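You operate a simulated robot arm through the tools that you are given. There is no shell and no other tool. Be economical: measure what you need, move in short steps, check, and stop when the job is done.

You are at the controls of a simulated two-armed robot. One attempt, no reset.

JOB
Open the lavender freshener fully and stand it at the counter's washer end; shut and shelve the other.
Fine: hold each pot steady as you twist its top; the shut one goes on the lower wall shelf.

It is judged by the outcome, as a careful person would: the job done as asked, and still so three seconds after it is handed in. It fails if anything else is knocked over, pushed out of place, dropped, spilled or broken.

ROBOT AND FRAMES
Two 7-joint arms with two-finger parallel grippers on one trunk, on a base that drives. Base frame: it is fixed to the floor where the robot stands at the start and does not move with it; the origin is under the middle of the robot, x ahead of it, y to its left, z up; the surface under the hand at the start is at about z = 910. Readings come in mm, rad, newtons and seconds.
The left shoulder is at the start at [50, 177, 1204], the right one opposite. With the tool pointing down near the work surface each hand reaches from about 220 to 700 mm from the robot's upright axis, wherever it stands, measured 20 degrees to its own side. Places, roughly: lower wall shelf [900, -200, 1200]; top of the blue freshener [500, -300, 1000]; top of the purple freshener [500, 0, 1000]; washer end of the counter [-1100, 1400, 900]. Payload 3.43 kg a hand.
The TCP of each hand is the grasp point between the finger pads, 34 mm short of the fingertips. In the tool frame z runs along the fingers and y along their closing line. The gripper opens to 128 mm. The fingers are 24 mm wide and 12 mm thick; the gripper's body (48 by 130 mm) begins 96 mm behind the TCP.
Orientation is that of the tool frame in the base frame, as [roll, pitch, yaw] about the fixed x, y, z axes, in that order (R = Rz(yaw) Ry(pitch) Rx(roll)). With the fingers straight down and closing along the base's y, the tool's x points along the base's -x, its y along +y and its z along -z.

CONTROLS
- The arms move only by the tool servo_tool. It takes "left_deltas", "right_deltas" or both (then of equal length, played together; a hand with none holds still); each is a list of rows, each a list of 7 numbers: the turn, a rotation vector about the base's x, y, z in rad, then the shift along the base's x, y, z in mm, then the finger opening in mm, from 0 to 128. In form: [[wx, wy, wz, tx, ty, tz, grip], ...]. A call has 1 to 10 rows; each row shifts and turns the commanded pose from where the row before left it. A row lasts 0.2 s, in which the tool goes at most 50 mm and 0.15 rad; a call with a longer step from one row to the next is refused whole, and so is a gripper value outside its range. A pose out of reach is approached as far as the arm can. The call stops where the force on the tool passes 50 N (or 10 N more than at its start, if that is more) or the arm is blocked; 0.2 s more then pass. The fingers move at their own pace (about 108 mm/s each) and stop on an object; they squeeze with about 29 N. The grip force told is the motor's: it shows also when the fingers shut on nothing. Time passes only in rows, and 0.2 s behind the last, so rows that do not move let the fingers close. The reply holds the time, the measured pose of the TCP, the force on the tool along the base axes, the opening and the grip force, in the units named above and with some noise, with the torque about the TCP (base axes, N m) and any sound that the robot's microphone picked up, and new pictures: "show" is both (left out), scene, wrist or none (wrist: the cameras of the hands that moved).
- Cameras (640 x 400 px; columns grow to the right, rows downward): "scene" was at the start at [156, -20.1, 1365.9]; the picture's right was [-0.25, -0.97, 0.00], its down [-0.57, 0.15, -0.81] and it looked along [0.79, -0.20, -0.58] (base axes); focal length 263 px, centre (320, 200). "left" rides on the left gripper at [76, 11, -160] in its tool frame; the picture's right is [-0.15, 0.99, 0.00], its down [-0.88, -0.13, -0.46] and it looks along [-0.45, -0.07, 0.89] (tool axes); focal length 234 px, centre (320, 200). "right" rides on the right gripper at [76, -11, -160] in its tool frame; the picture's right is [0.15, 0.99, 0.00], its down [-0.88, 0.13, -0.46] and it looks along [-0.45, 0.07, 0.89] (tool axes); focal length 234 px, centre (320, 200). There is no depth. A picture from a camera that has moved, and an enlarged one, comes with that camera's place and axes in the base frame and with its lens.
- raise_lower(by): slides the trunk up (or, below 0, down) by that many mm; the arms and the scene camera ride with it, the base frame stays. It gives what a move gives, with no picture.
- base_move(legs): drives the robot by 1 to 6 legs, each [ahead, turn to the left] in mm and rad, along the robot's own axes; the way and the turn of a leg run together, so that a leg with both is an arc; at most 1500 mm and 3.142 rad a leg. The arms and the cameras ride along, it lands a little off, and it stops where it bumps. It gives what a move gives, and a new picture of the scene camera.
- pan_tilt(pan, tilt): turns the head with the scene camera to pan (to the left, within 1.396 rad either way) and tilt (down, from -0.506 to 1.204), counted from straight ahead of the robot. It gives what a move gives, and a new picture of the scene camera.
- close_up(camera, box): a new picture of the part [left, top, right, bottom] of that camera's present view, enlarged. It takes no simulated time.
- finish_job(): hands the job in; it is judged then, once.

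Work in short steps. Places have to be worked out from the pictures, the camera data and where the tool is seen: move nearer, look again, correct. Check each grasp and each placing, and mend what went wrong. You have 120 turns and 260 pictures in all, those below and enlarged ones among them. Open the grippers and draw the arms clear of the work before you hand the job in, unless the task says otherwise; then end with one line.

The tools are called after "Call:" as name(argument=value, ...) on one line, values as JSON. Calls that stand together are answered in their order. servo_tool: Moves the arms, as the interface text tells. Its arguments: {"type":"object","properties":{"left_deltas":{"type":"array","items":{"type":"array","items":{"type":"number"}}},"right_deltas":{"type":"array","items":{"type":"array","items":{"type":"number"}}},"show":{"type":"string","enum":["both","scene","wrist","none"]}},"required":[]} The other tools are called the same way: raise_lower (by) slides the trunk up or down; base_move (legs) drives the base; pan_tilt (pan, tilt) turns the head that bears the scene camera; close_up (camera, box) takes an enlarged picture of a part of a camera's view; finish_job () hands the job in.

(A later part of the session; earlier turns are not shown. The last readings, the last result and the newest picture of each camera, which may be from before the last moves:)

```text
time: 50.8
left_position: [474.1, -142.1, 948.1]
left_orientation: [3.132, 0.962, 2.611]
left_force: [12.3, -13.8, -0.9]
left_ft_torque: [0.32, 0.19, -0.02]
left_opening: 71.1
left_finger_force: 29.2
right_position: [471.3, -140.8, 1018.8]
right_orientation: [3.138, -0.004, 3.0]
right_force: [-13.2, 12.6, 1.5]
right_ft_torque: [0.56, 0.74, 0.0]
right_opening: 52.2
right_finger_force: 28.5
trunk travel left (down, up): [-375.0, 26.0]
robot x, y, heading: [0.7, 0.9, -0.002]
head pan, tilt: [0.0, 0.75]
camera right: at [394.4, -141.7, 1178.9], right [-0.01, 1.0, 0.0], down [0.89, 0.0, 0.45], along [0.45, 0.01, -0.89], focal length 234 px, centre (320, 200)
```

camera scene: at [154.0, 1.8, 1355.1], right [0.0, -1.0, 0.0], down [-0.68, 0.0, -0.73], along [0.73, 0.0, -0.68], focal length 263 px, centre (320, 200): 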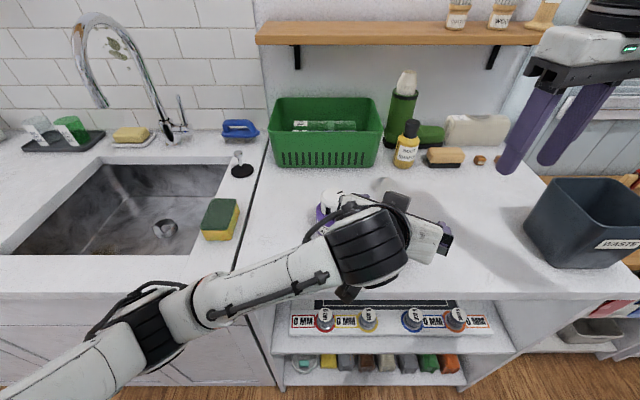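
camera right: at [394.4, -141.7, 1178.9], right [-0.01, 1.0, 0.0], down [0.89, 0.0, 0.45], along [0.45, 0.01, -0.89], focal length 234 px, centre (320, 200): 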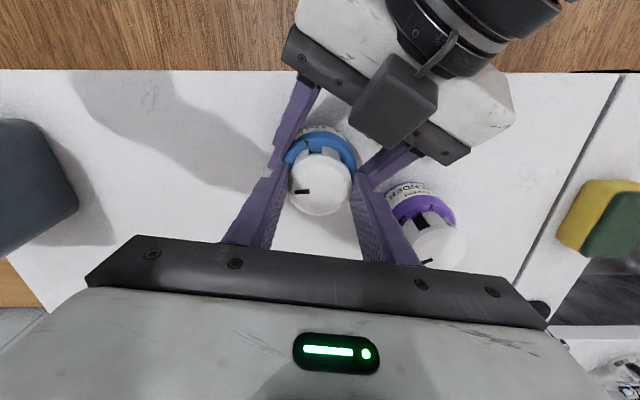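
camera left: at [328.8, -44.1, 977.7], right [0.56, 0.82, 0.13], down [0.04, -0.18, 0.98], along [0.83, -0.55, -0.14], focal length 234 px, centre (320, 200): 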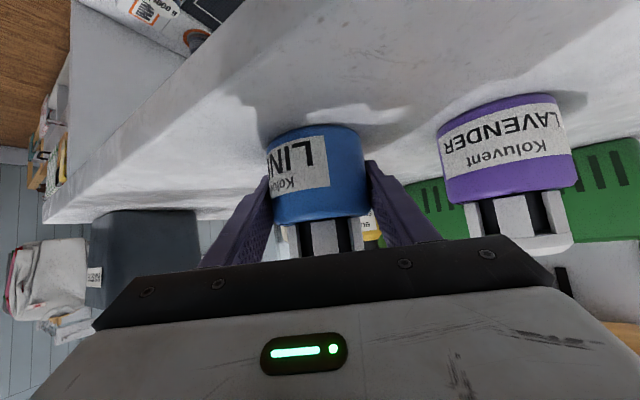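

I ease 1 mm sideways and continue another 0.98 rad clockwise.

Call:
servo_tool(right_deltas=[[0, 0, 0, -1, 1.5, 0, 40], [0, 0, -0.14, 0, 0, 0, 40], [0, 0, -0.14, 0, 0, 0, 40], [0, 0, -0.14, 0, 0, 0, 40], [0, 0, -0.14, 0, 0, 0, 40], [0, 0, -0.14, 0, 0, 0, 40], [0, 0, -0.14, 0, 0, 0, 40], [0, 0, -0.14, 0, 0, 0, 40]], show="wrist")

Call:
close_up(camera="right", box=[260, 100, 380, 240])

```text
time: 52.6
left_position: [474.2, -141.4, 948.6]
left_orientation: [3.135, 0.966, 2.612]
left_force: [-1.7, -15.6, 5.7]
left_ft_torque: [0.74, -0.28, -0.01]
left_opening: 71.3
left_finger_force: 28.8
right_position: [471.0, -139.7, 1019.4]
right_orientation: [3.138, -0.001, 2.018]
right_force: [2.0, 15.1, -5.3]
right_ft_torque: [0.32, 0.13, 0.04]
right_opening: 52.1
right_finger_force: 29.2
trunk travel left (down, up): [-375.0, 26.0]
robot x, y, heading: [-0.8, -1.6, 0.0]
head pan, tilt: [0.0, 0.75]
camera right: at [427.7, -76.4, 1179.2], right [0.83, 0.56, 0.0], down [0.5, -0.74, 0.46], along [0.26, -0.38, -0.89], focal length 234 px, centre (320, 200)
```

right: 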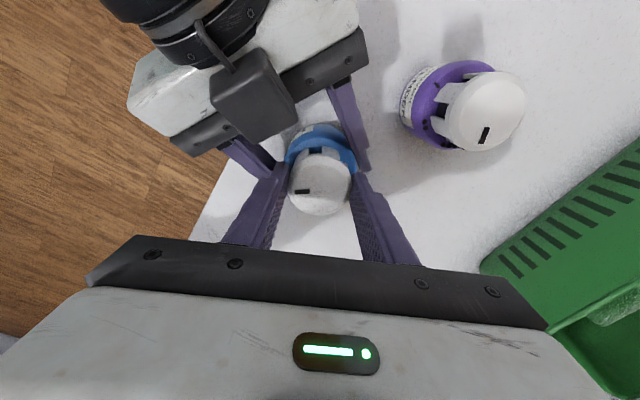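

```text
2.86 times, centred on (320, 170) of right
camera zoom: at [427.7, -76.4, 1179.2], right [0.83, 0.56, 0.0], down [0.5, -0.74, 0.46], along [0.26, -0.38, -0.89], focal length 669 px, centre (320, 286)
```

zoom: 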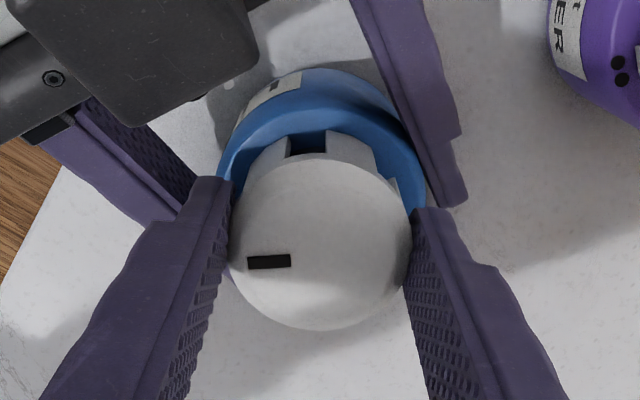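

104° done; I try for the remaining 0.27 rad.

Call:
servo_tool(right_deltas=[[0, 0, 0, 0.5, 1.5, 0, 40], [0, 0, -0.1, 0, 0, 0, 40], [0, 0, -0.09, 0, 0, 0, 40], [0, 0, -0.09, 0, 0, 0, 40], [0, 0, 0, 0, 0, 0, 40]], show="none")

```text
time: 53.8
left_position: [474.6, -141.3, 948.5]
left_orientation: [3.131, 0.964, 2.614]
left_force: [-9.5, -5.3, 12.4]
left_ft_torque: [0.16, -0.33, -0.19]
left_opening: 71.2
left_finger_force: 28.7
right_position: [472.8, -139.4, 1018.5]
right_orientation: [3.141, 0.002, 1.738]
right_force: [8.5, 5.6, -11.5]
right_ft_torque: [0.31, -0.31, 0.23]
right_opening: 51.9
right_finger_force: 28.9
trunk travel left (down, up): [-375.0, 26.0]
robot x, y, heading: [2.2, -0.4, 0.0]
head pan, tilt: [0.0, 0.75]
```

120.5° reached with torque building. Release, lift and look.

Call:
servo_tool(right_deltas=[[0, 0, 0, 0, 0, 0, 64], [0, 0, 0, 0, 0, 0, 64], [0, 0, 0, 0, 0, 10, 64], [0, 0, 0, 0, 0, 40, 64], [0, 0, 0.14, 0, 0, 40, 64], [0, 0, 0.14, 0, 0, 20, 64], [0, 0, 0.14, 0, 0, 0, 64], [0, 0, 0.14, 0, 0, 0, 64]], show="wrist")

Call:
close_up(camera="right", box=[270, 95, 370, 195])

```text
time: 55.6
left_position: [473.3, -139.9, 947.8]
left_orientation: [3.133, 0.962, 2.613]
left_force: [0.7, 2.1, 5.1]
left_ft_torque: [-0.07, 0.07, -0.01]
left_opening: 71.0
left_finger_force: 28.7
right_position: [470.5, -138.3, 1130.6]
right_orientation: [3.138, 0.003, 2.303]
right_force: [-0.6, 0.5, 0.4]
right_ft_torque: [0.01, 0.0, 0.03]
right_opening: 64.1
right_finger_force: 0.0
trunk travel left (down, up): [-375.0, 26.0]
robot x, y, heading: [-1.0, -0.8, 0.0]
head pan, tilt: [0.0, 0.75]
camera right: at [411.3, -89.3, 1289.2], right [0.64, 0.77, 0.0], down [0.68, -0.57, 0.46], along [0.35, -0.29, -0.89], focal length 234 px, centre (320, 200)
```

right: 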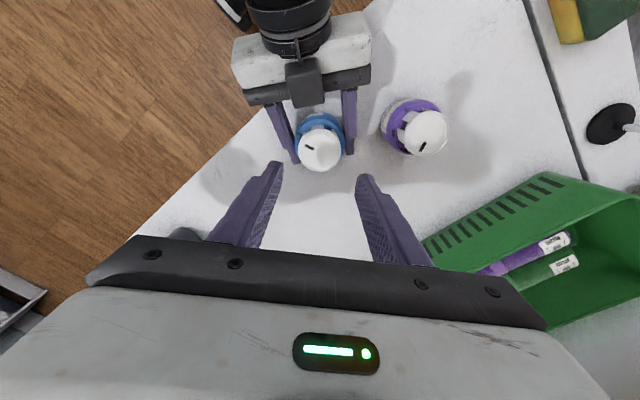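

```text
4.00 times, centred on (320, 145) of right
camera zoom: at [411.3, -89.3, 1289.2], right [0.64, 0.77, 0.0], down [0.68, -0.57, 0.46], along [0.35, -0.29, -0.89], focal length 937 px, centre (320, 420)
```

zoom: 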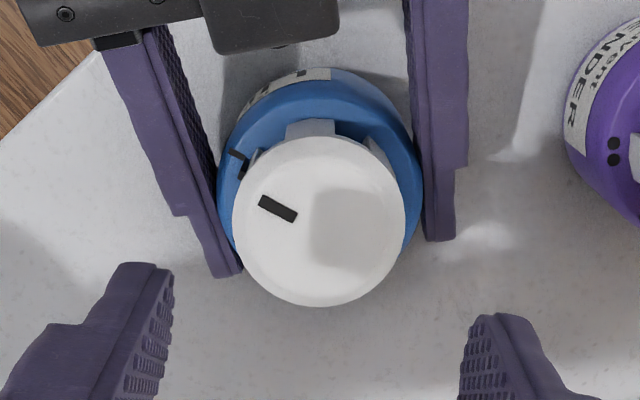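

Call:
close_up(camera="right", box=[295, 110, 345, 160])

Call:
close_up(camera="scene", box=[365, 190, 435, 250])

```text
8.00 times, centred on (320, 135) of right
camera zoom: at [411.3, -89.3, 1289.2], right [0.64, 0.77, 0.0], down [0.68, -0.57, 0.46], along [0.35, -0.29, -0.89], focal length 1873 px, centre (320, 720)
```

zoom: 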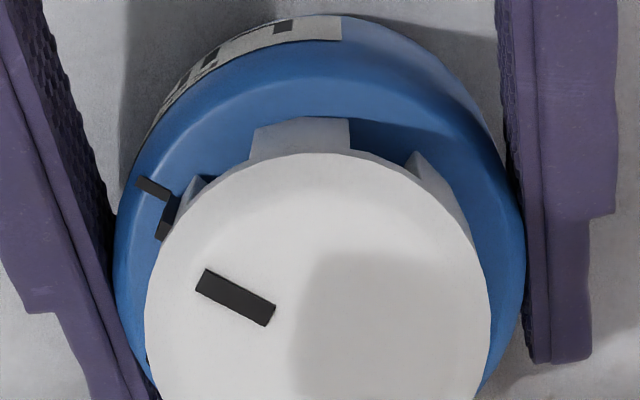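

```text
6.67 times, centred on (400, 220) of scene
camera zoom: at [153.7, 2.3, 1355.1], right [0.0, -1.0, 0.0], down [-0.68, 0.0, -0.73], along [0.73, 0.0, -0.68], focal length 1751 px, centre (-213, 67)
```

zoom: 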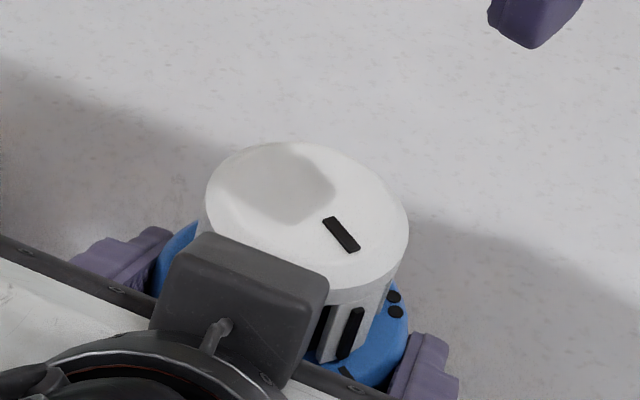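

The skirt index meets the bar mark. To make sure it is fully shut, I regrasp and nudge a little clockwise, watching for the stop's torque.

Call:
servo_tool(right_deltas=[[0, 0, 0, 2, -2, -40, 64], [0, 0, 0, 0, 0, -40, 64], [0, 0, 0, 0, 0, -20, 64], [0, 0, 0, 0, 0, -11, 64], [0, 0, 0, 0, 0, 0, 50], [0, 0, 0, 0, 0, 0, 40], [0, 0, 0, 0, 0, 0, 40], [0, 0, -0.04, 0, 0, 0, 40], [0, 0, 0, 0, 0, 0, 40]], show="none")

```text
time: 57.6
left_position: [473.7, -140.6, 946.9]
left_orientation: [3.128, 0.964, 2.614]
left_force: [5.9, 3.9, 0.2]
left_ft_torque: [-0.48, 0.43, -0.39]
left_opening: 71.2
left_finger_force: 28.4
right_position: [473.9, -141.0, 1019.2]
right_orientation: [3.141, 0.0, 2.26]
right_force: [-4.5, -3.8, 5.0]
right_ft_torque: [0.04, -0.04, 0.44]
right_opening: 52.5
right_finger_force: 29.2
trunk travel left (down, up): [-375.0, 26.0]
robot x, y, heading: [0.2, 0.9, 0.003]
head pan, tilt: [0.0, 0.75]
```

Torque rises at once to 0.44 — it is against the stop, shut. I release, raise and move the right hand aside, and tilt the head up to survey the shelf.

Call:
servo_tool(right_deltas=[[0, 0, 0, 0, 0, 0, 64], [0, 0, 0, 0, 0, 0, 64], [0, 0, 0, 0, 0, 15, 64], [0, 0, 0, 0, 0, 40, 64], [0, 0, 0.1, 0, 0, 45, 64], [0, 0, 0.1, -5, -30, 20, 64], [0, 0, 0.1, -5, -40, 0, 64], [0, 0, 0.1, -5, -40, 0, 64], [0, 0, 0.1, -5, -40, 0, 64], [0, 0, 0.1, -5, -40, 0, 64]], show="none")

Call:
pan_tilt(pan=-0.1, tilt=0.3)

Call:
close_up(camera="right", box=[320, 0, 640, 200])

```text
time: 59.8
left_position: [473.9, -140.6, 948.1]
left_orientation: [3.13, 0.963, 2.613]
left_force: [0.0, -1.0, -1.1]
left_ft_torque: [0.02, -0.02, 0.03]
left_opening: 71.3
left_finger_force: 29.1
right_position: [449.4, -332.7, 1138.3]
right_orientation: [3.141, 0.001, 2.86]
right_force: [0.6, -0.7, -0.1]
right_ft_torque: [-0.04, 0.01, 0.01]
right_opening: 64.0
right_finger_force: 0.0
trunk travel left (down, up): [-375.0, 26.0]
robot x, y, heading: [0.6, 1.3, -0.004]
head pan, tilt: [0.0, 0.75]
```

```text
time: 60.7
left_position: [474.4, -140.1, 947.3]
left_orientation: [3.131, 0.964, 2.613]
left_force: [0.4, 0.5, 0.0]
left_ft_torque: [-0.02, -0.01, 0.01]
left_opening: 71.3
left_finger_force: 29.2
right_position: [449.1, -331.2, 1138.6]
right_orientation: [3.139, 0.001, 2.86]
right_force: [-0.3, -0.7, -0.3]
right_ft_torque: [0.02, -0.02, 0.0]
right_opening: 64.1
right_finger_force: 0.1
trunk travel left (down, up): [-375.0, 26.0]
robot x, y, heading: [-0.2, 1.5, 0.004]
head pan, tilt: [-0.099, 0.3]
camera scene: at [164.2, -7.3, 1395.3], right [-0.1, -1.0, 0.0], down [-0.29, 0.03, -0.95], along [0.95, -0.09, -0.3], focal length 263 px, centre (320, 200)
```

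scene: 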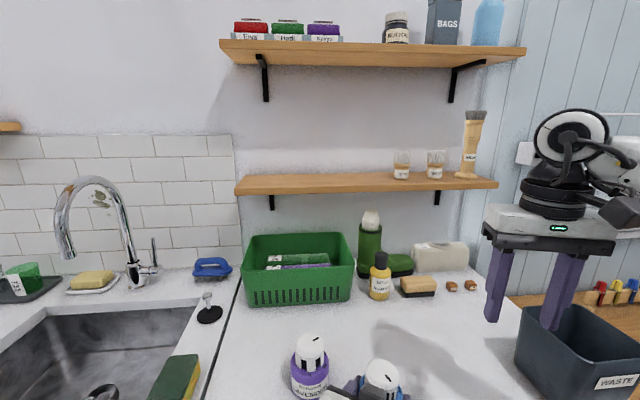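

```text
2.00 times, centred on (480, 100) of right
camera zoom: at [373.1, -321.2, 1298.5], right [0.13, 0.99, 0.0], down [0.88, -0.12, 0.46], along [0.45, -0.06, -0.89], focal length 468 px, centre (0, 400)
```

zoom: 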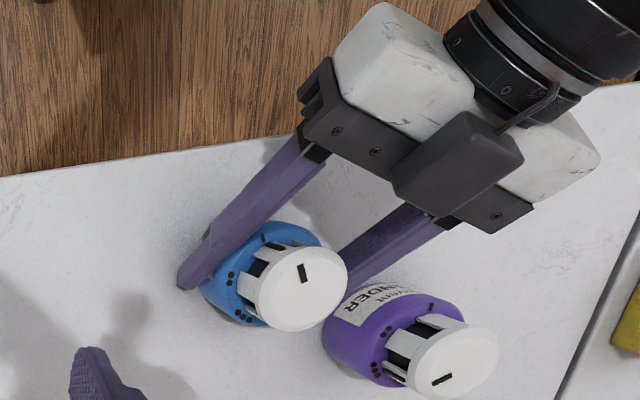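

Both indices read right (linen on bar, lavender on three dots). To measure the lower shelf's height and distance I tilt the right hand so its camera looks nearly level at it.

Call:
servo_tool(right_deltas=[[-0.038, -0.132, 0, 10, 0, 5, 64], [-0.038, -0.132, 0, 10, 0, 5, 64], [-0.038, -0.132, 0, 10, 0, 5, 64], [-0.038, -0.132, 0, 10, 0, 5, 64], [-0.038, -0.132, 0, 10, 0, 5, 64], [-0.038, -0.132, 0, 0, 0, 5, 64], [-0.038, -0.132, 0, 0, 0, 5, 64], [0, 0, 0.14, 0, 0, 0, 64], [0, 0, 0.14, 0, 0, 0, 64]], show="wrist")

```text
time: 62.7
left_position: [474.5, -140.7, 947.1]
left_orientation: [3.131, 0.963, 2.614]
left_force: [0.0, -0.8, 0.2]
left_ft_torque: [0.01, 0.0, -0.03]
left_opening: 71.0
left_finger_force: 29.2
right_position: [498.4, -329.7, 1173.1]
right_orientation: [3.139, 0.963, -3.141]
right_force: [0.5, 0.1, 1.0]
right_ft_torque: [0.01, 0.03, 0.0]
right_opening: 63.7
right_finger_force: 0.1
trunk travel left (down, up): [-375.0, 26.0]
robot x, y, heading: [-1.7, 0.2, -0.0]
head pan, tilt: [-0.099, 0.3]
camera right: at [323.6, -342.2, 1202.3], right [-0.09, 0.99, -0.12], down [0.13, 0.13, 0.98], along [0.99, 0.07, -0.14], focal length 234 px, centre (320, 200)
```

right: 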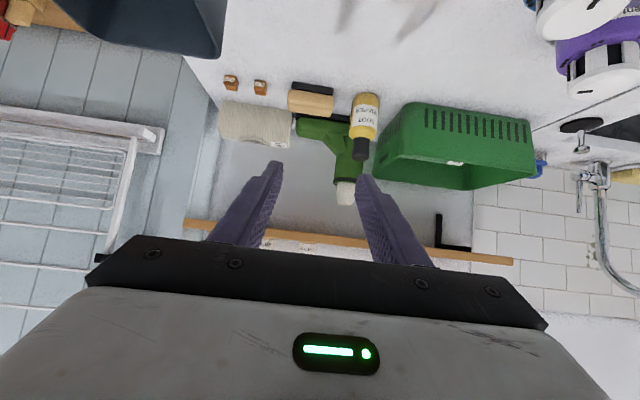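

Call:
close_up(camera="right", box=[420, 200, 540, 275])

Call:
close_up(camera="right", box=[170, 190, 330, 270])

Call:
close_up(camera="scene", box=[225, 100, 505, 215])

```text
5.33 times, centred on (480, 238) of right
camera zoom: at [323.6, -342.2, 1202.3], right [-0.09, 0.99, -0.12], down [0.13, 0.13, 0.98], along [0.99, 0.07, -0.14], focal length 1249 px, centre (-533, 0)
```

zoom: 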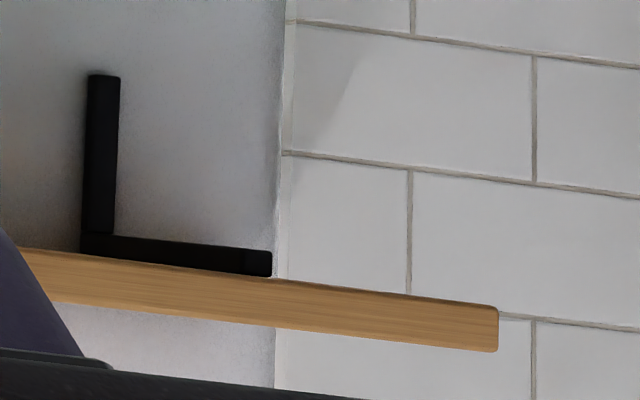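

```text
4.00 times, centred on (250, 230) of right
camera zoom: at [323.6, -342.2, 1202.3], right [-0.09, 0.99, -0.12], down [0.13, 0.13, 0.98], along [0.99, 0.07, -0.14], focal length 937 px, centre (600, 80)
```

zoom: 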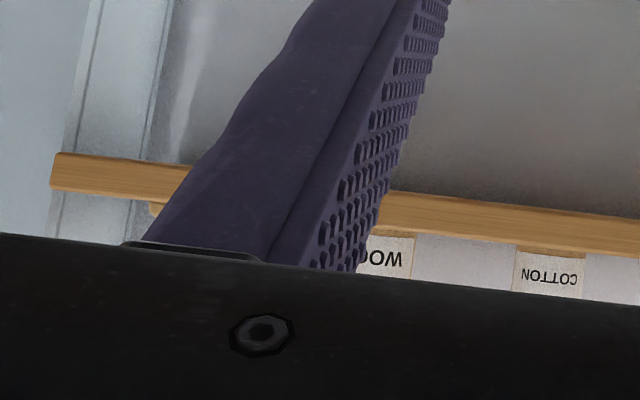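

```text
2.29 times, centred on (365, 158) of scene
camera zoom: at [163.9, -7.6, 1395.4], right [-0.1, -1.0, 0.0], down [-0.29, 0.03, -0.96], along [0.95, -0.09, -0.3], focal length 600 px, centre (217, 297)
```

zoom: 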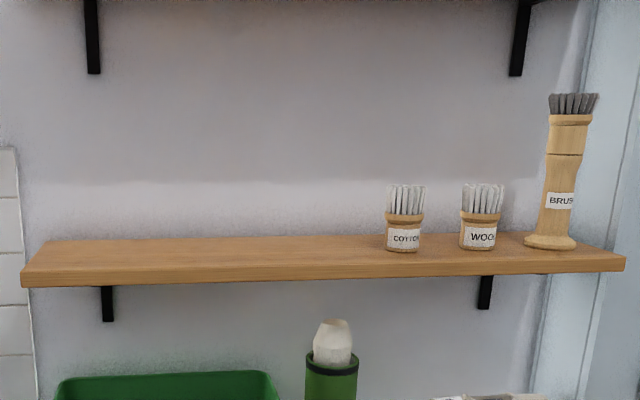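

Triangulating: shelf top z≈1221, front edge x≈831, left end y≈150, and free from y=150 to about −290. That needs a short drive forward; I look down to see the base's clearance to the counter.

Call:
pan_tilt(pan=0.0, tilt=1.2)

```text
time: 63.9
left_position: [473.1, -141.7, 947.0]
left_orientation: [3.133, 0.965, 2.615]
left_force: [-0.1, -0.2, 0.1]
left_ft_torque: [0.03, 0.03, 0.04]
left_opening: 71.2
left_finger_force: 28.7
right_position: [498.4, -330.0, 1172.7]
right_orientation: [3.139, 0.963, 3.138]
right_force: [0.2, 0.0, -0.1]
right_ft_torque: [0.01, 0.0, 0.0]
right_opening: 63.7
right_finger_force: 0.0
trunk travel left (down, up): [-375.0, 26.0]
robot x, y, heading: [0.2, -2.6, 0.005]
head pan, tilt: [0.0, 1.201]
camera scene: at [127.2, 1.9, 1323.4], right [0.0, -1.0, 0.0], down [-0.93, 0.0, -0.36], along [0.36, 0.0, -0.93], focal length 263 px, centre (320, 200)
```

scene: 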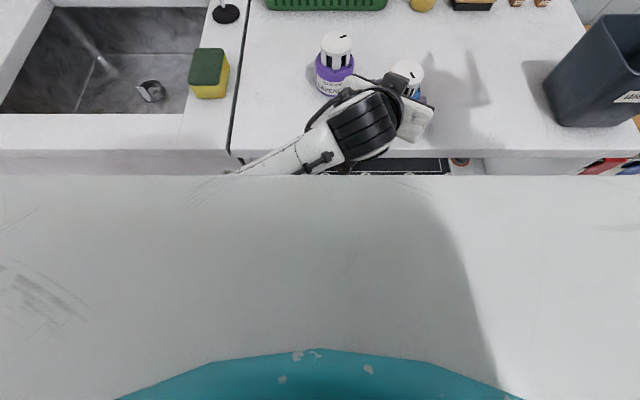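

The torso front is near x≈190 and the counter's edge at ~380, so ~110 mm forward looks feasible. First I lift linen to z≈1280, keeping it upright.

Call:
servo_tool(left_deltas=[[0, 0, 0, 0, 0, 10, 50], [0, 0, 0, 0, 0, 30, 50], [0, 0, 0, 0, 0, 40, 50], [0, 0, 0, 5, 5, 40, 50], [0, 0, 0.04, 5, 5, 40, 50], [0, 0, 0.04, 5, 5, 40, 50], [0, 0, 0.05, 5, 5, 40, 50], [0, 0, 0.05, 5, 5, 40, 50], [0, 0, 0.05, 0, 5, 35, 50], [0, 0, 0.03, 0, 5, 20, 50]], show="wrist")

Call:
pan_tilt(pan=0.0, tilt=0.5)

```text
time: 65.5
left_position: [491.8, -86.8, 1040.7]
left_orientation: [-3.133, 0.72, 2.801]
left_force: [-0.8, 0.2, -1.0]
left_ft_torque: [-0.01, 0.03, -0.03]
left_opening: 71.0
left_finger_force: 29.3
right_position: [498.5, -329.2, 1172.3]
right_orientation: [3.14, 0.963, 3.141]
right_force: [-0.1, -0.2, 0.8]
right_ft_torque: [-0.02, 0.01, 0.0]
right_opening: 64.1
right_finger_force: 0.0
trunk travel left (down, up): [-375.0, 26.0]
robot x, y, heading: [-0.7, 0.4, 0.001]
head pan, tilt: [0.0, 1.201]
stopped in row 7 (left hand): the arm was blocked; the commanded pose is now the measured one
camera left: at [343.8, -19.4, 1110.8], right [0.44, 0.89, 0.09], down [0.3, -0.24, 0.92], along [0.85, -0.38, -0.37], focal length 234 px, centre (320, 200)
```

left: 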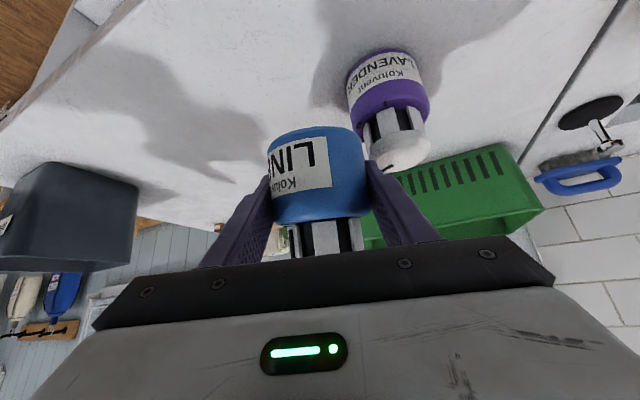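

```text
time: 66.5
left_position: [491.5, -86.2, 1040.9]
left_orientation: [-3.13, 0.724, 2.799]
left_force: [-0.4, 0.5, -0.7]
left_ft_torque: [-0.01, 0.03, 0.01]
left_opening: 70.9
left_finger_force: 29.0
right_position: [498.1, -330.1, 1172.9]
right_orientation: [3.137, 0.962, 3.139]
right_force: [0.0, -0.2, -0.1]
right_ft_torque: [-0.02, 0.0, 0.0]
right_opening: 64.3
right_finger_force: 0.1
trunk travel left (down, up): [-375.0, 26.0]
robot x, y, heading: [-0.7, -2.5, 0.001]
head pan, tilt: [0.0, 0.499]
camera scene: at [162.3, 2.0, 1376.9], right [0.0, -1.0, 0.0], down [-0.48, 0.0, -0.88], along [0.88, 0.0, -0.48], focal length 263 px, centre (320, 200)
```

scene: 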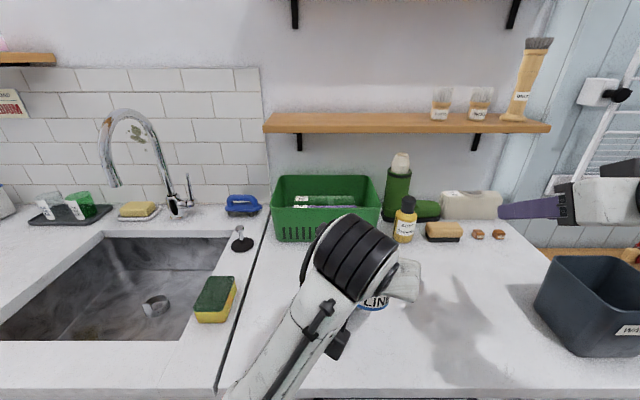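

The arm ran into a joint limit mid-lift and the pot is tilted ~14°, still held. I back it away from lavender toward the left arm's comfortable zone, then raise.

Call:
servo_tool(left_deltas=[[0, 0, 0, -20, 0, 0, 50], [0, 0, 0, -20, 5, 0, 50], [0, 0, 0, -10, 20, 3, 50], [0, 0, 0, 0, 30, 5, 50], [0, 0, 0, 0, 35, 10, 50], [0, 0, 0, 0, 35, 20, 50]])

```text
time: 68.1
left_position: [477.9, 60.5, 1059.4]
left_orientation: [3.009, 0.767, 2.747]
left_force: [-0.1, -0.6, -2.0]
left_ft_torque: [0.0, -0.01, 0.02]
left_opening: 71.4
left_finger_force: 28.5
left hand out of reach, approached as far as the arm can: row 5, 6
right_position: [498.4, -331.4, 1172.9]
right_orientation: [3.136, 0.963, 3.14]
right_force: [0.8, -0.2, 1.0]
right_ft_torque: [0.01, -0.02, -0.03]
right_opening: 63.7
right_finger_force: 0.1
trunk travel left (down, up): [-375.0, 26.0]
robot x, y, heading: [0.7, 1.4, -0.0]
head pan, tilt: [0.0, 0.499]
stopped in row 6 (left hand): the arm was blocked; the commanded pose is now the measured one
camera scene: at [162.2, 2.0, 1377.0], right [0.0, -1.0, 0.0], down [-0.48, 0.0, -0.88], along [0.88, 0.0, -0.48], focal length 263 px, centre (320, 200)
camera left: at [322.2, 115.2, 1122.2], right [0.39, 0.9, 0.19], down [0.23, -0.3, 0.92], along [0.89, -0.32, -0.33], focal length 234 px, centre (320, 200)
```

scene: 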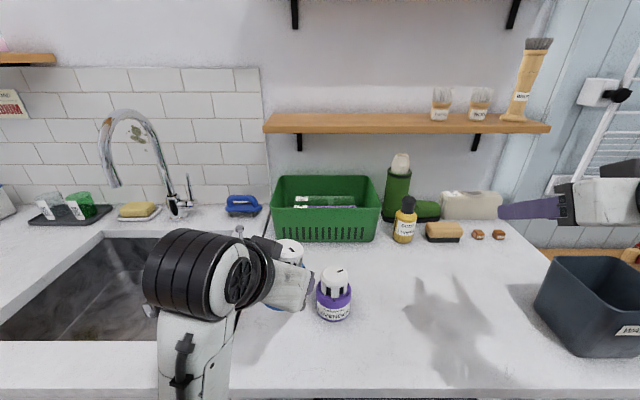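
left: 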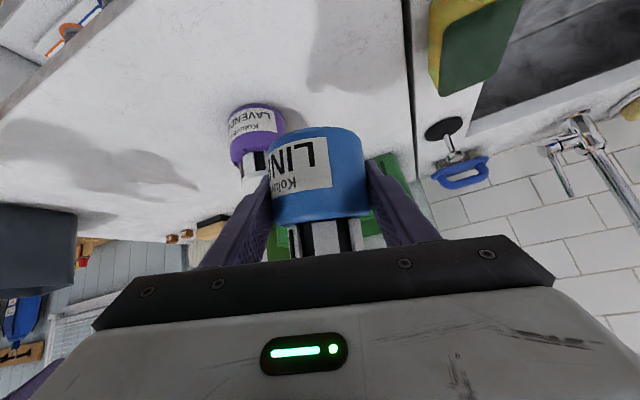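

Call:
servo_tool(left_deltas=[[0, 0, 0, 5, 0, 25, 50], [0, 0, 0, 5, 0, 30, 50], [0, 0, 0, 5, 0, 30, 50]])

```text
time: 69.1
left_position: [525.9, 79.0, 1077.3]
left_orientation: [2.946, 0.717, 2.746]
left_force: [-0.9, -0.2, -0.6]
left_ft_torque: [-0.03, -0.01, 0.02]
left_opening: 71.2
left_finger_force: 28.9
left hand out of reach, approached as far as the arm can: row 1, 2, 3
right_position: [497.9, -329.4, 1173.2]
right_orientation: [3.139, 0.963, 3.139]
right_force: [-0.1, 0.1, -0.7]
right_ft_torque: [-0.04, 0.0, -0.01]
right_opening: 63.9
right_finger_force: 0.0
trunk travel left (down, up): [-375.0, 26.0]
robot x, y, heading: [1.7, 0.1, -0.001]
head pan, tilt: [0.0, 0.499]
stopped in row 3 (left hand): the arm was blocked; the commanded pose is now the measured one
camera scene: at [162.3, 2.3, 1377.0], right [0.0, -1.0, 0.0], down [-0.48, 0.0, -0.88], along [0.88, 0.0, -0.48], focal length 263 px, centre (320, 200)
camera left: at [369.8, 123.3, 1147.4], right [0.36, 0.9, 0.24], down [0.27, -0.35, 0.9], along [0.89, -0.26, -0.37], focal length 234 px, centre (320, 200)
```

scene: 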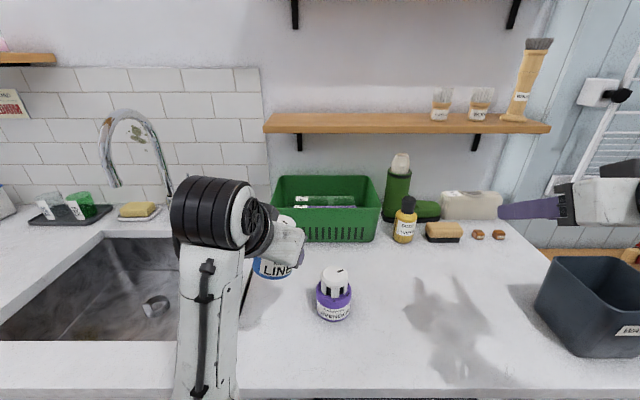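
left: 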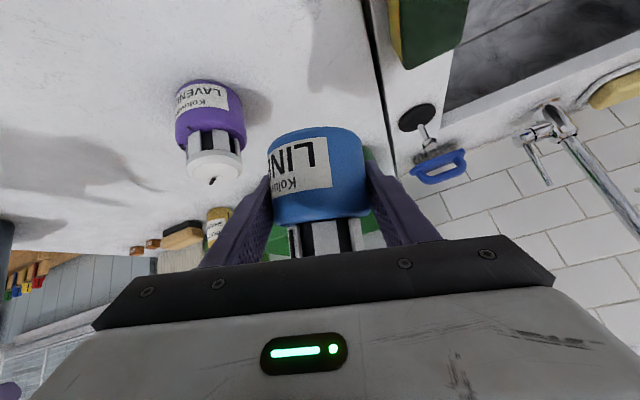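

The forearm comes up steeply from below; I look at where the left elbow is before choosing a way out.

Call:
pan_tilt(pan=0.5, tilt=1.1)

```text
time: 70.1
left_position: [528.3, 78.3, 1077.5]
left_orientation: [2.945, 0.719, 2.744]
left_force: [0.0, -0.1, -0.9]
left_ft_torque: [0.04, -0.01, -0.03]
left_opening: 71.0
left_finger_force: 28.9
right_position: [498.4, -330.6, 1172.6]
right_orientation: [3.138, 0.964, 3.139]
right_force: [-0.3, 0.0, 0.5]
right_ft_torque: [-0.01, 0.02, 0.0]
right_opening: 64.1
right_finger_force: 0.1
trunk travel left (down, up): [-375.0, 26.0]
robot x, y, heading: [-1.3, -2.7, 0.001]
head pan, tilt: [0.499, 1.1]
camera scene: at [126.8, 32.3, 1329.3], right [0.48, -0.88, 0.0], down [-0.78, -0.43, -0.45], along [0.4, 0.22, -0.89], focal length 263 px, centre (320, 200)
```

scene: 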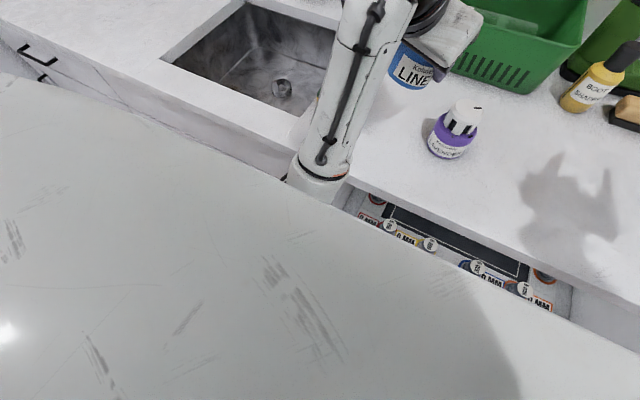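

The left elbow is wedged low between torso and counter. Backing the base away 280 mm frees it; the pot and hands are above everything they pass.

Call:
base_move(legs=[[-280, 0]])

```text
time: 72.1
left_position: [241.6, 77.0, 1078.8]
left_orientation: [2.946, 0.721, 2.743]
left_force: [0.0, 0.4, -1.3]
left_ft_torque: [0.01, -0.02, -0.01]
left_opening: 71.0
left_finger_force: 28.8
right_position: [211.5, -333.0, 1173.2]
right_orientation: [3.137, 0.963, 3.137]
right_force: [0.1, -0.3, 0.2]
right_ft_torque: [-0.02, 0.01, -0.01]
right_opening: 64.1
right_finger_force: 0.2
trunk travel left (down, up): [-375.0, 26.0]
robot x, y, heading: [-287.5, -0.5, -0.004]
head pan, tilt: [0.499, 1.1]
camera scene: at [-159.5, 32.3, 1329.4], right [0.48, -0.88, 0.0], down [-0.78, -0.42, -0.45], along [0.4, 0.22, -0.89], focal length 263 px, centre (320, 200)
```

scene: 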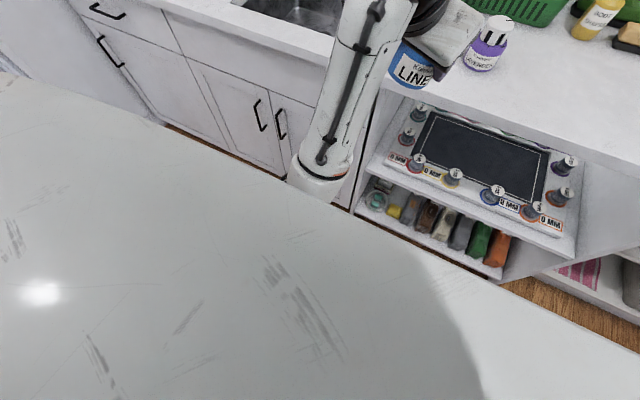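

Free of the counter now. I try raising the left hand in small steps.

Call:
servo_tool(left_deltas=[[0, 0, 0, 5, 10, 25, 50], [0, 0, 0, 5, 10, 30, 50], [0, 0, 0, 5, 10, 30, 50], [0, 0, 0, 5, 10, 30, 50]], show="scene")

```text
time: 72.8
left_position: [251.6, 123.6, 1016.6]
left_orientation: [2.963, 0.526, 2.789]
left_force: [0.0, 0.2, -1.2]
left_ft_torque: [0.01, 0.02, 0.02]
left_opening: 71.3
left_finger_force: 29.2
left hand out of reach, approached as far as the arm can: row 1, 2, 3
right_position: [212.0, -332.0, 1173.3]
right_orientation: [3.139, 0.964, 3.139]
right_force: [-0.7, -1.2, -0.2]
right_ft_torque: [-0.03, 0.01, -0.01]
right_opening: 63.8
right_finger_force: 0.1
trunk travel left (down, up): [-375.0, 26.0]
robot x, y, heading: [-281.1, 1.5, -0.004]
head pan, tilt: [0.499, 1.1]
stopped in row 3 (left hand): the arm was blocked; the commanded pose is now the measured one
camera scene: at [-158.8, 32.5, 1329.3], right [0.48, -0.88, 0.0], down [-0.78, -0.42, -0.45], along [0.4, 0.22, -0.89], focal length 263 px, centre (320, 200)
```

scene: 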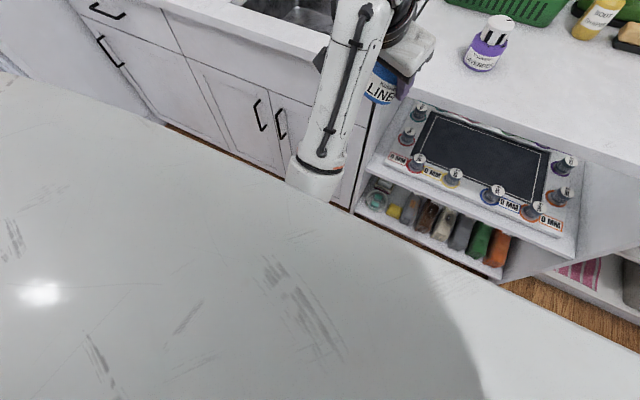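

Still limited in this posture. I extend the arm outward to the left over open floor so the elbow can swing out.

Call:
servo_tool(left_deltas=[[0, 0, 0, 0, 30, 0, 50], [0, 0, 0, 0, 35, 0, 50], [0, 0, 0, 0, 40, 0, 50], [0, 0, 0, 0, 40, 0, 50]], show="scene")

```text
time: 73.8
left_position: [249.7, 271.3, 1014.9]
left_orientation: [2.96, 0.518, 2.792]
left_force: [0.0, 0.2, -1.5]
left_ft_torque: [0.03, 0.01, 0.0]
left_opening: 71.2
left_finger_force: 28.7
right_position: [212.5, -331.9, 1173.6]
right_orientation: [3.139, 0.963, 3.138]
right_force: [0.1, -0.2, -0.4]
right_ft_torque: [0.0, -0.01, -0.02]
right_opening: 64.1
right_finger_force: 0.0
trunk travel left (down, up): [-375.0, 26.0]
robot x, y, heading: [-282.5, -2.0, 0.001]
head pan, tilt: [0.499, 1.1]
camera scene: at [-158.8, 32.6, 1329.3], right [0.48, -0.88, 0.0], down [-0.78, -0.42, -0.45], along [0.4, 0.22, -0.89], focal length 263 px, centre (320, 200)
```

scene: 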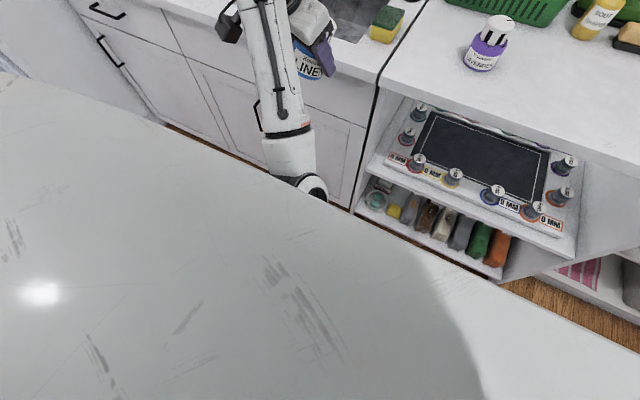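

Moves freely here. Now try raising from this outer place.

Call:
servo_tool(left_deltas=[[0, 0, 0, 10, 20, 20, 50], [0, 0, 0, 10, 20, 25, 50], [0, 0, 0, 10, 20, 25, 50], [0, 0, 0, 10, 20, 25, 50], [0, 0, 0, 10, 20, 25, 50]], show="scene")

```text
time: 74.4
left_position: [223.0, 322.0, 951.4]
left_orientation: [3.018, 0.303, 2.83]
left_force: [-0.3, 0.6, -1.5]
left_ft_torque: [0.0, 0.0, -0.04]
left_opening: 71.3
left_finger_force: 29.4
right_position: [211.6, -331.2, 1172.6]
right_orientation: [3.14, 0.962, 3.139]
right_force: [0.3, 0.6, 0.0]
right_ft_torque: [0.01, 0.01, -0.01]
right_opening: 64.3
right_finger_force: 0.0
trunk travel left (down, up): [-375.0, 26.0]
robot x, y, heading: [-284.0, -2.7, -0.0]
head pan, tilt: [0.499, 1.1]
stopped in row 3 (left hand): the arm was blocked; the commanded pose is now the measured one
camera scene: at [-158.9, 32.5, 1329.3], right [0.48, -0.88, 0.0], down [-0.78, -0.42, -0.45], along [0.4, 0.22, -0.89], focal length 263 px, centre (320, 200)
```

scene: 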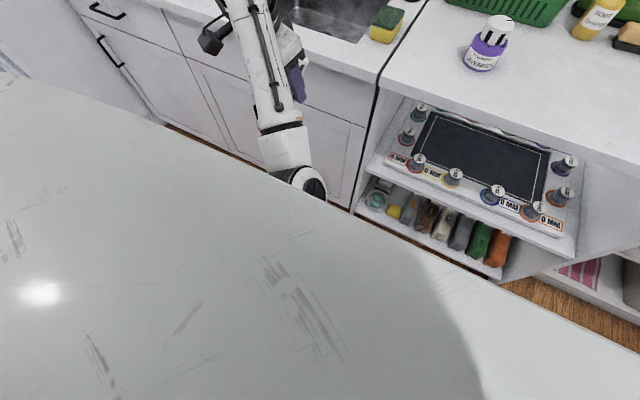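

The wrist bend is what is limiting. I straighten the arm by reaching out to the left over the open floor, yawing the hand along with it.

Call:
servo_tool(left_deltas=[[0, 0, 0.08, -5, 35, 0, 50], [0, 0, 0.1, -5, 40, 0, 50], [0, 0, 0.1, -5, 40, 0, 50], [0, 0, 0.1, -5, 40, 0, 50], [0, 0, 0.1, -5, 40, 0, 50], [0, 0, 0.1, -5, 40, 0, 50]], show="none")

Call:
pan_tilt(pan=1.0, tilt=0.8)

```text
time: 75.8
left_position: [192.3, 554.8, 951.9]
left_orientation: [3.02, 0.305, -2.872]
left_force: [0.2, -1.0, -2.6]
left_ft_torque: [-0.03, -0.01, -0.01]
left_opening: 71.0
left_finger_force: 28.8
right_position: [212.8, -330.5, 1173.6]
right_orientation: [3.141, 0.965, 3.137]
right_force: [-0.4, 0.3, -0.3]
right_ft_torque: [0.02, 0.04, 0.0]
right_opening: 63.7
right_finger_force: 0.0
trunk travel left (down, up): [-375.0, 26.0]
robot x, y, heading: [-284.0, -0.9, -0.003]
head pan, tilt: [0.499, 1.1]
```

```text
time: 76.8
left_position: [192.4, 554.3, 951.8]
left_orientation: [3.019, 0.305, -2.875]
left_force: [0.5, -0.1, -1.2]
left_ft_torque: [0.03, 0.0, 0.02]
left_opening: 71.2
left_finger_force: 29.3
right_position: [212.9, -332.6, 1173.6]
right_orientation: [3.141, 0.963, 3.137]
right_force: [-0.2, -0.5, 0.1]
right_ft_torque: [-0.02, -0.02, 0.02]
right_opening: 64.1
right_finger_force: 0.0
trunk travel left (down, up): [-375.0, 26.0]
robot x, y, heading: [-284.0, 2.0, -0.003]
head pan, tilt: [1.0, 0.799]
camera scene: at [-170.6, 70.0, 1351.0], right [0.84, -0.54, 0.0], down [-0.39, -0.6, -0.7], along [0.38, 0.59, -0.72], focal length 263 px, centre (320, 200)
```

scene: 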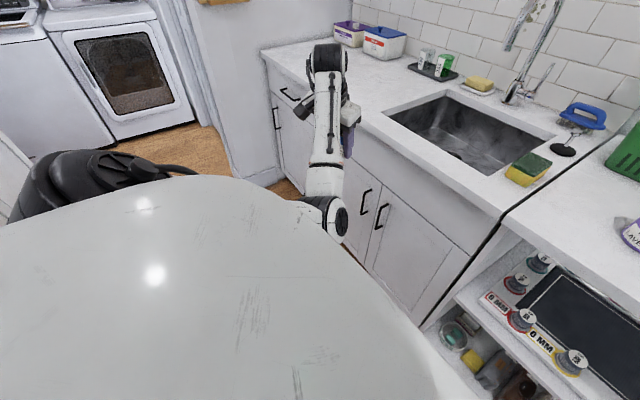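

Call:
servo_tool(left_deltas=[[0, 0, 0.1, 0, 40, 5, 50], [0, 0, 0.1, 0, 40, 5, 50], [0, 0, 0.1, 0, 40, 10, 50], [0, 0, 0.1, 0, 40, 10, 50], [0, 0, 0.1, 0, 40, 10, 50]], show="scene")

```text
time: 78.0
left_position: [190.9, 756.8, 990.4]
left_orientation: [3.021, 0.306, -2.37]
left_force: [0.0, -0.4, -0.5]
left_ft_torque: [0.01, -0.05, -0.06]
left_opening: 71.0
left_finger_force: 28.8
right_position: [212.7, -331.0, 1172.3]
right_orientation: [3.138, 0.962, 3.137]
right_force: [0.9, -1.1, 0.8]
right_ft_torque: [0.01, 0.0, 0.01]
right_opening: 64.1
right_finger_force: 0.0
trunk travel left (down, up): [-375.0, 26.0]
robot x, y, heading: [-287.5, 0.4, -0.006]
head pan, tilt: [1.0, 0.799]
camera scene: at [-171.1, 70.4, 1351.0], right [0.84, -0.54, 0.0], down [-0.39, -0.6, -0.7], along [0.38, 0.59, -0.72], focal length 263 px, centre (320, 200)
```

scene: 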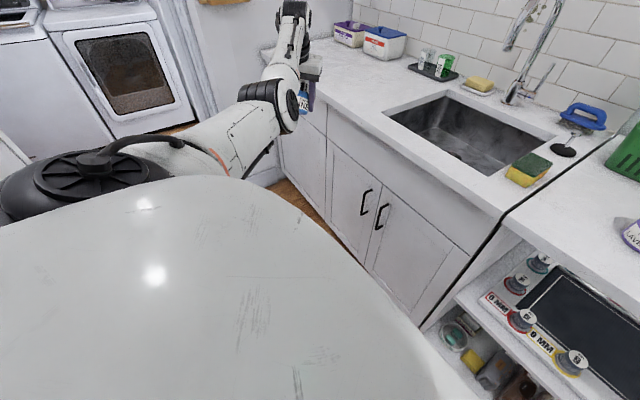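

The elbow has come up and out. Now raise while restoring the pot to level.

Call:
servo_tool(left_deltas=[[0, 0, 0, 0, 0, 40, 50], [0, 0, 0, 0, 0, 45, 50], [0.09, -0.094, 0, 0, 0, 45, 50], [0.09, -0.094, 0, 0, 0, 40, 50], [0.09, -0.094, 0, 0, 0, 30, 50], [0.09, -0.094, 0, 0, 0, 20, 50], [0.09, -0.094, 0, 0, 0, 20, 50]], show="both")

```text
time: 79.6
left_position: [193.0, 754.4, 1233.3]
left_orientation: [3.024, 0.959, -2.372]
left_force: [0.1, -0.5, -2.0]
left_ft_torque: [-0.03, -0.01, 0.01]
left_opening: 71.0
left_finger_force: 29.1
right_position: [212.7, -331.3, 1173.5]
right_orientation: [3.136, 0.962, 3.137]
right_force: [-0.7, -0.5, -0.7]
right_ft_torque: [0.0, -0.01, -0.02]
right_opening: 64.1
right_finger_force: 0.0
trunk travel left (down, up): [-375.0, 26.0]
robot x, y, heading: [-284.3, -1.0, -0.001]
head pan, tilt: [1.0, 0.799]
camera scene: at [-170.8, 70.0, 1351.1], right [0.84, -0.54, 0.0], down [-0.39, -0.6, -0.7], along [0.38, 0.59, -0.72], focal length 263 px, centre (320, 200)
camera left: at [74.0, 628.0, 1262.6], right [-0.69, 0.7, 0.19], down [0.23, -0.03, 0.97], along [0.68, 0.72, -0.14], focal length 234 px, centre (320, 200)
```

scene: 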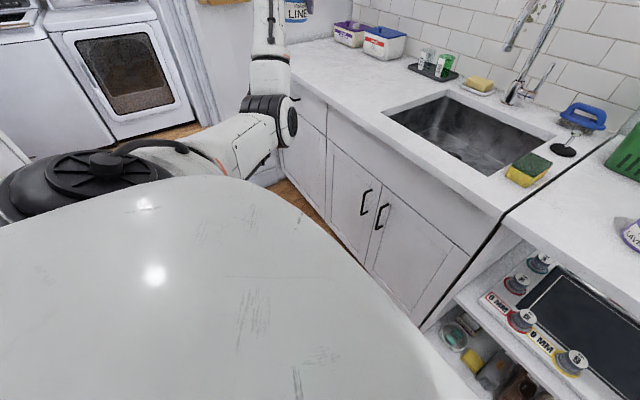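
left: 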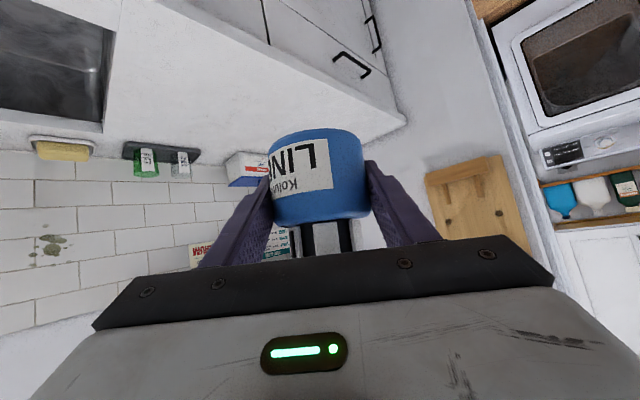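

Level again and elbow high. I correct the small roll and swing the pot back toward the front, staying extended and high.

Call:
servo_tool(left_deltas=[[-0.048, -0.047, -0.096, 0, 0, 10, 50], [0, 0, -0.06, 18, -38, 5, 50], [0, 0, -0.06, 18, -38, 5, 50], [0, 0, -0.06, 18, -38, 5, 50], [0, 0, -0.06, 18, -38, 5, 50], [0, 0, -0.06, 18, -38, 5, 50], [0, 0, -0.06, 18, -38, 5, 50], [0, 0, -0.06, 18, -38, 5, 50], [0, 0, -0.06, 18, -38, 5, 50]], show="none")

Call:
pan_tilt(pan=0.4, tilt=0.4)

```text
time: 81.6
left_position: [339.6, 449.1, 1281.0]
left_orientation: [3.14, 0.955, -2.852]
left_force: [-1.4, 0.3, -1.8]
left_ft_torque: [0.0, 0.01, 0.02]
left_opening: 71.3
left_finger_force: 28.6
right_position: [212.5, -331.5, 1173.0]
right_orientation: [3.137, 0.963, 3.138]
right_force: [0.3, -1.1, 0.6]
right_ft_torque: [0.01, 0.06, 0.01]
right_opening: 63.9
right_finger_force: 0.1
trunk travel left (down, up): [-375.0, 26.0]
robot x, y, heading: [-286.5, 1.3, -0.003]
head pan, tilt: [1.0, 0.799]
```

```text
time: 82.6
left_position: [338.8, 451.5, 1282.4]
left_orientation: [3.139, 0.957, -2.853]
left_force: [-0.5, -0.1, -1.5]
left_ft_torque: [-0.01, -0.04, -0.04]
left_opening: 71.0
left_finger_force: 29.1
right_position: [212.0, -331.1, 1172.3]
right_orientation: [3.141, 0.963, 3.138]
right_force: [-0.8, -0.1, -0.6]
right_ft_torque: [0.0, -0.02, 0.02]
right_opening: 63.8
right_finger_force: 0.0
trunk travel left (down, up): [-375.0, 26.0]
robot x, y, heading: [-285.6, 1.5, -0.001]
head pan, tilt: [0.4, 0.4]
camera scene: at [-128.9, 38.3, 1386.1], right [0.39, -0.92, 0.0], down [-0.36, -0.15, -0.92], along [0.85, 0.36, -0.39], focal length 263 px, centre (320, 200)
```

scene: 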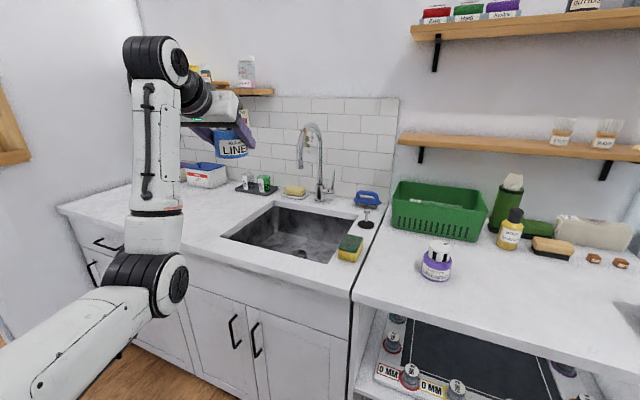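

Good posture. Continue swinging to in front of the shelf's free stretch.

Call:
servo_tool(left_deltas=[[0, 0, -0.049, 8, -44, 0, 50], [0, 0, -0.049, 8, -44, 0, 50], [0, 0, -0.049, 8, -44, 0, 50], [0, 0, -0.049, 8, -44, 0, 50], [0, 0, -0.049, 8, -44, 0, 50], [0, 0, -0.049, 8, -44, 0, 50], [0, 0, -0.049, 8, -44, 0, 50], [0, 0, -0.049, 8, -44, 0, 50]], show="scene")

```text
time: 84.4
left_position: [401.6, 95.8, 1283.7]
left_orientation: [3.139, 0.955, 3.037]
left_force: [-0.2, 0.2, -1.3]
left_ft_torque: [0.0, 0.02, -0.03]
left_opening: 70.9
left_finger_force: 28.8
right_position: [212.7, -333.0, 1173.2]
right_orientation: [3.138, 0.961, 3.135]
right_force: [0.4, 0.4, 0.3]
right_ft_torque: [0.03, -0.03, 0.0]
right_opening: 64.0
right_finger_force: 0.1
trunk travel left (down, up): [-375.0, 26.0]
robot x, y, heading: [-286.3, -1.5, 0.003]
head pan, tilt: [0.4, 0.4]
camera scene: at [-128.8, 37.3, 1386.1], right [0.39, -0.92, 0.0], down [-0.36, -0.15, -0.92], along [0.85, 0.36, -0.39], focal length 263 px, centre (320, 200)
```

scene: 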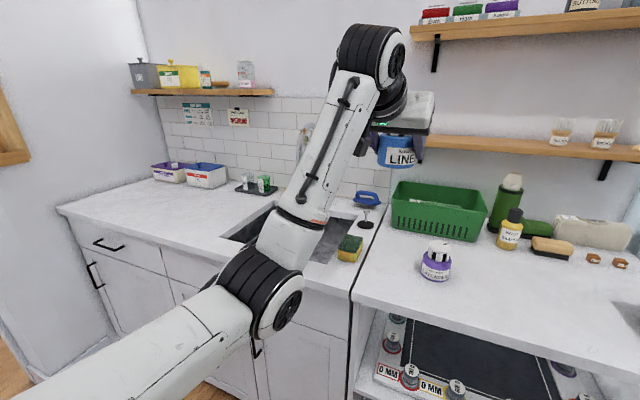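

I test the forward reach here in free air (elbow also rises as the arm extends).

Call:
servo_tool(left_deltas=[[0, 0, -0.02, 40, -10, 0, 50], [0, 0, -0.02, 40, -10, 0, 50], [0, 0, -0.02, 40, -10, 0, 50]], show="scene")

```text
time: 85.2
left_position: [510.2, 69.5, 1278.5]
left_orientation: [3.14, 0.96, 2.977]
left_force: [0.7, -0.8, 1.3]
left_ft_torque: [0.04, 0.24, 0.01]
left_opening: 70.9
left_finger_force: 29.3
left hand out of reach, approached as far as the arm can: row 3
right_position: [212.6, -330.3, 1171.6]
right_orientation: [-3.141, 0.961, 3.139]
right_force: [1.2, 0.2, -0.4]
right_ft_torque: [-0.01, 0.02, -0.03]
right_opening: 63.9
right_finger_force: 0.0
trunk travel left (down, up): [-375.0, 26.0]
robot x, y, heading: [-284.7, 3.4, 0.002]
head pan, tilt: [0.4, 0.4]
camera scene: at [-127.5, 38.1, 1385.8], right [0.39, -0.92, 0.0], down [-0.36, -0.15, -0.92], along [0.85, 0.36, -0.39], focal length 263 px, centre (320, 200)
```

scene: 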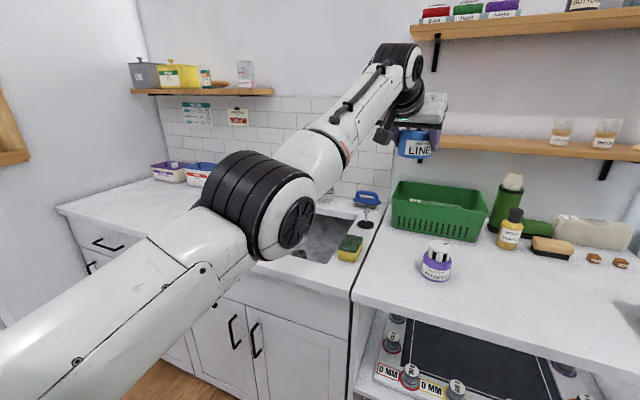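

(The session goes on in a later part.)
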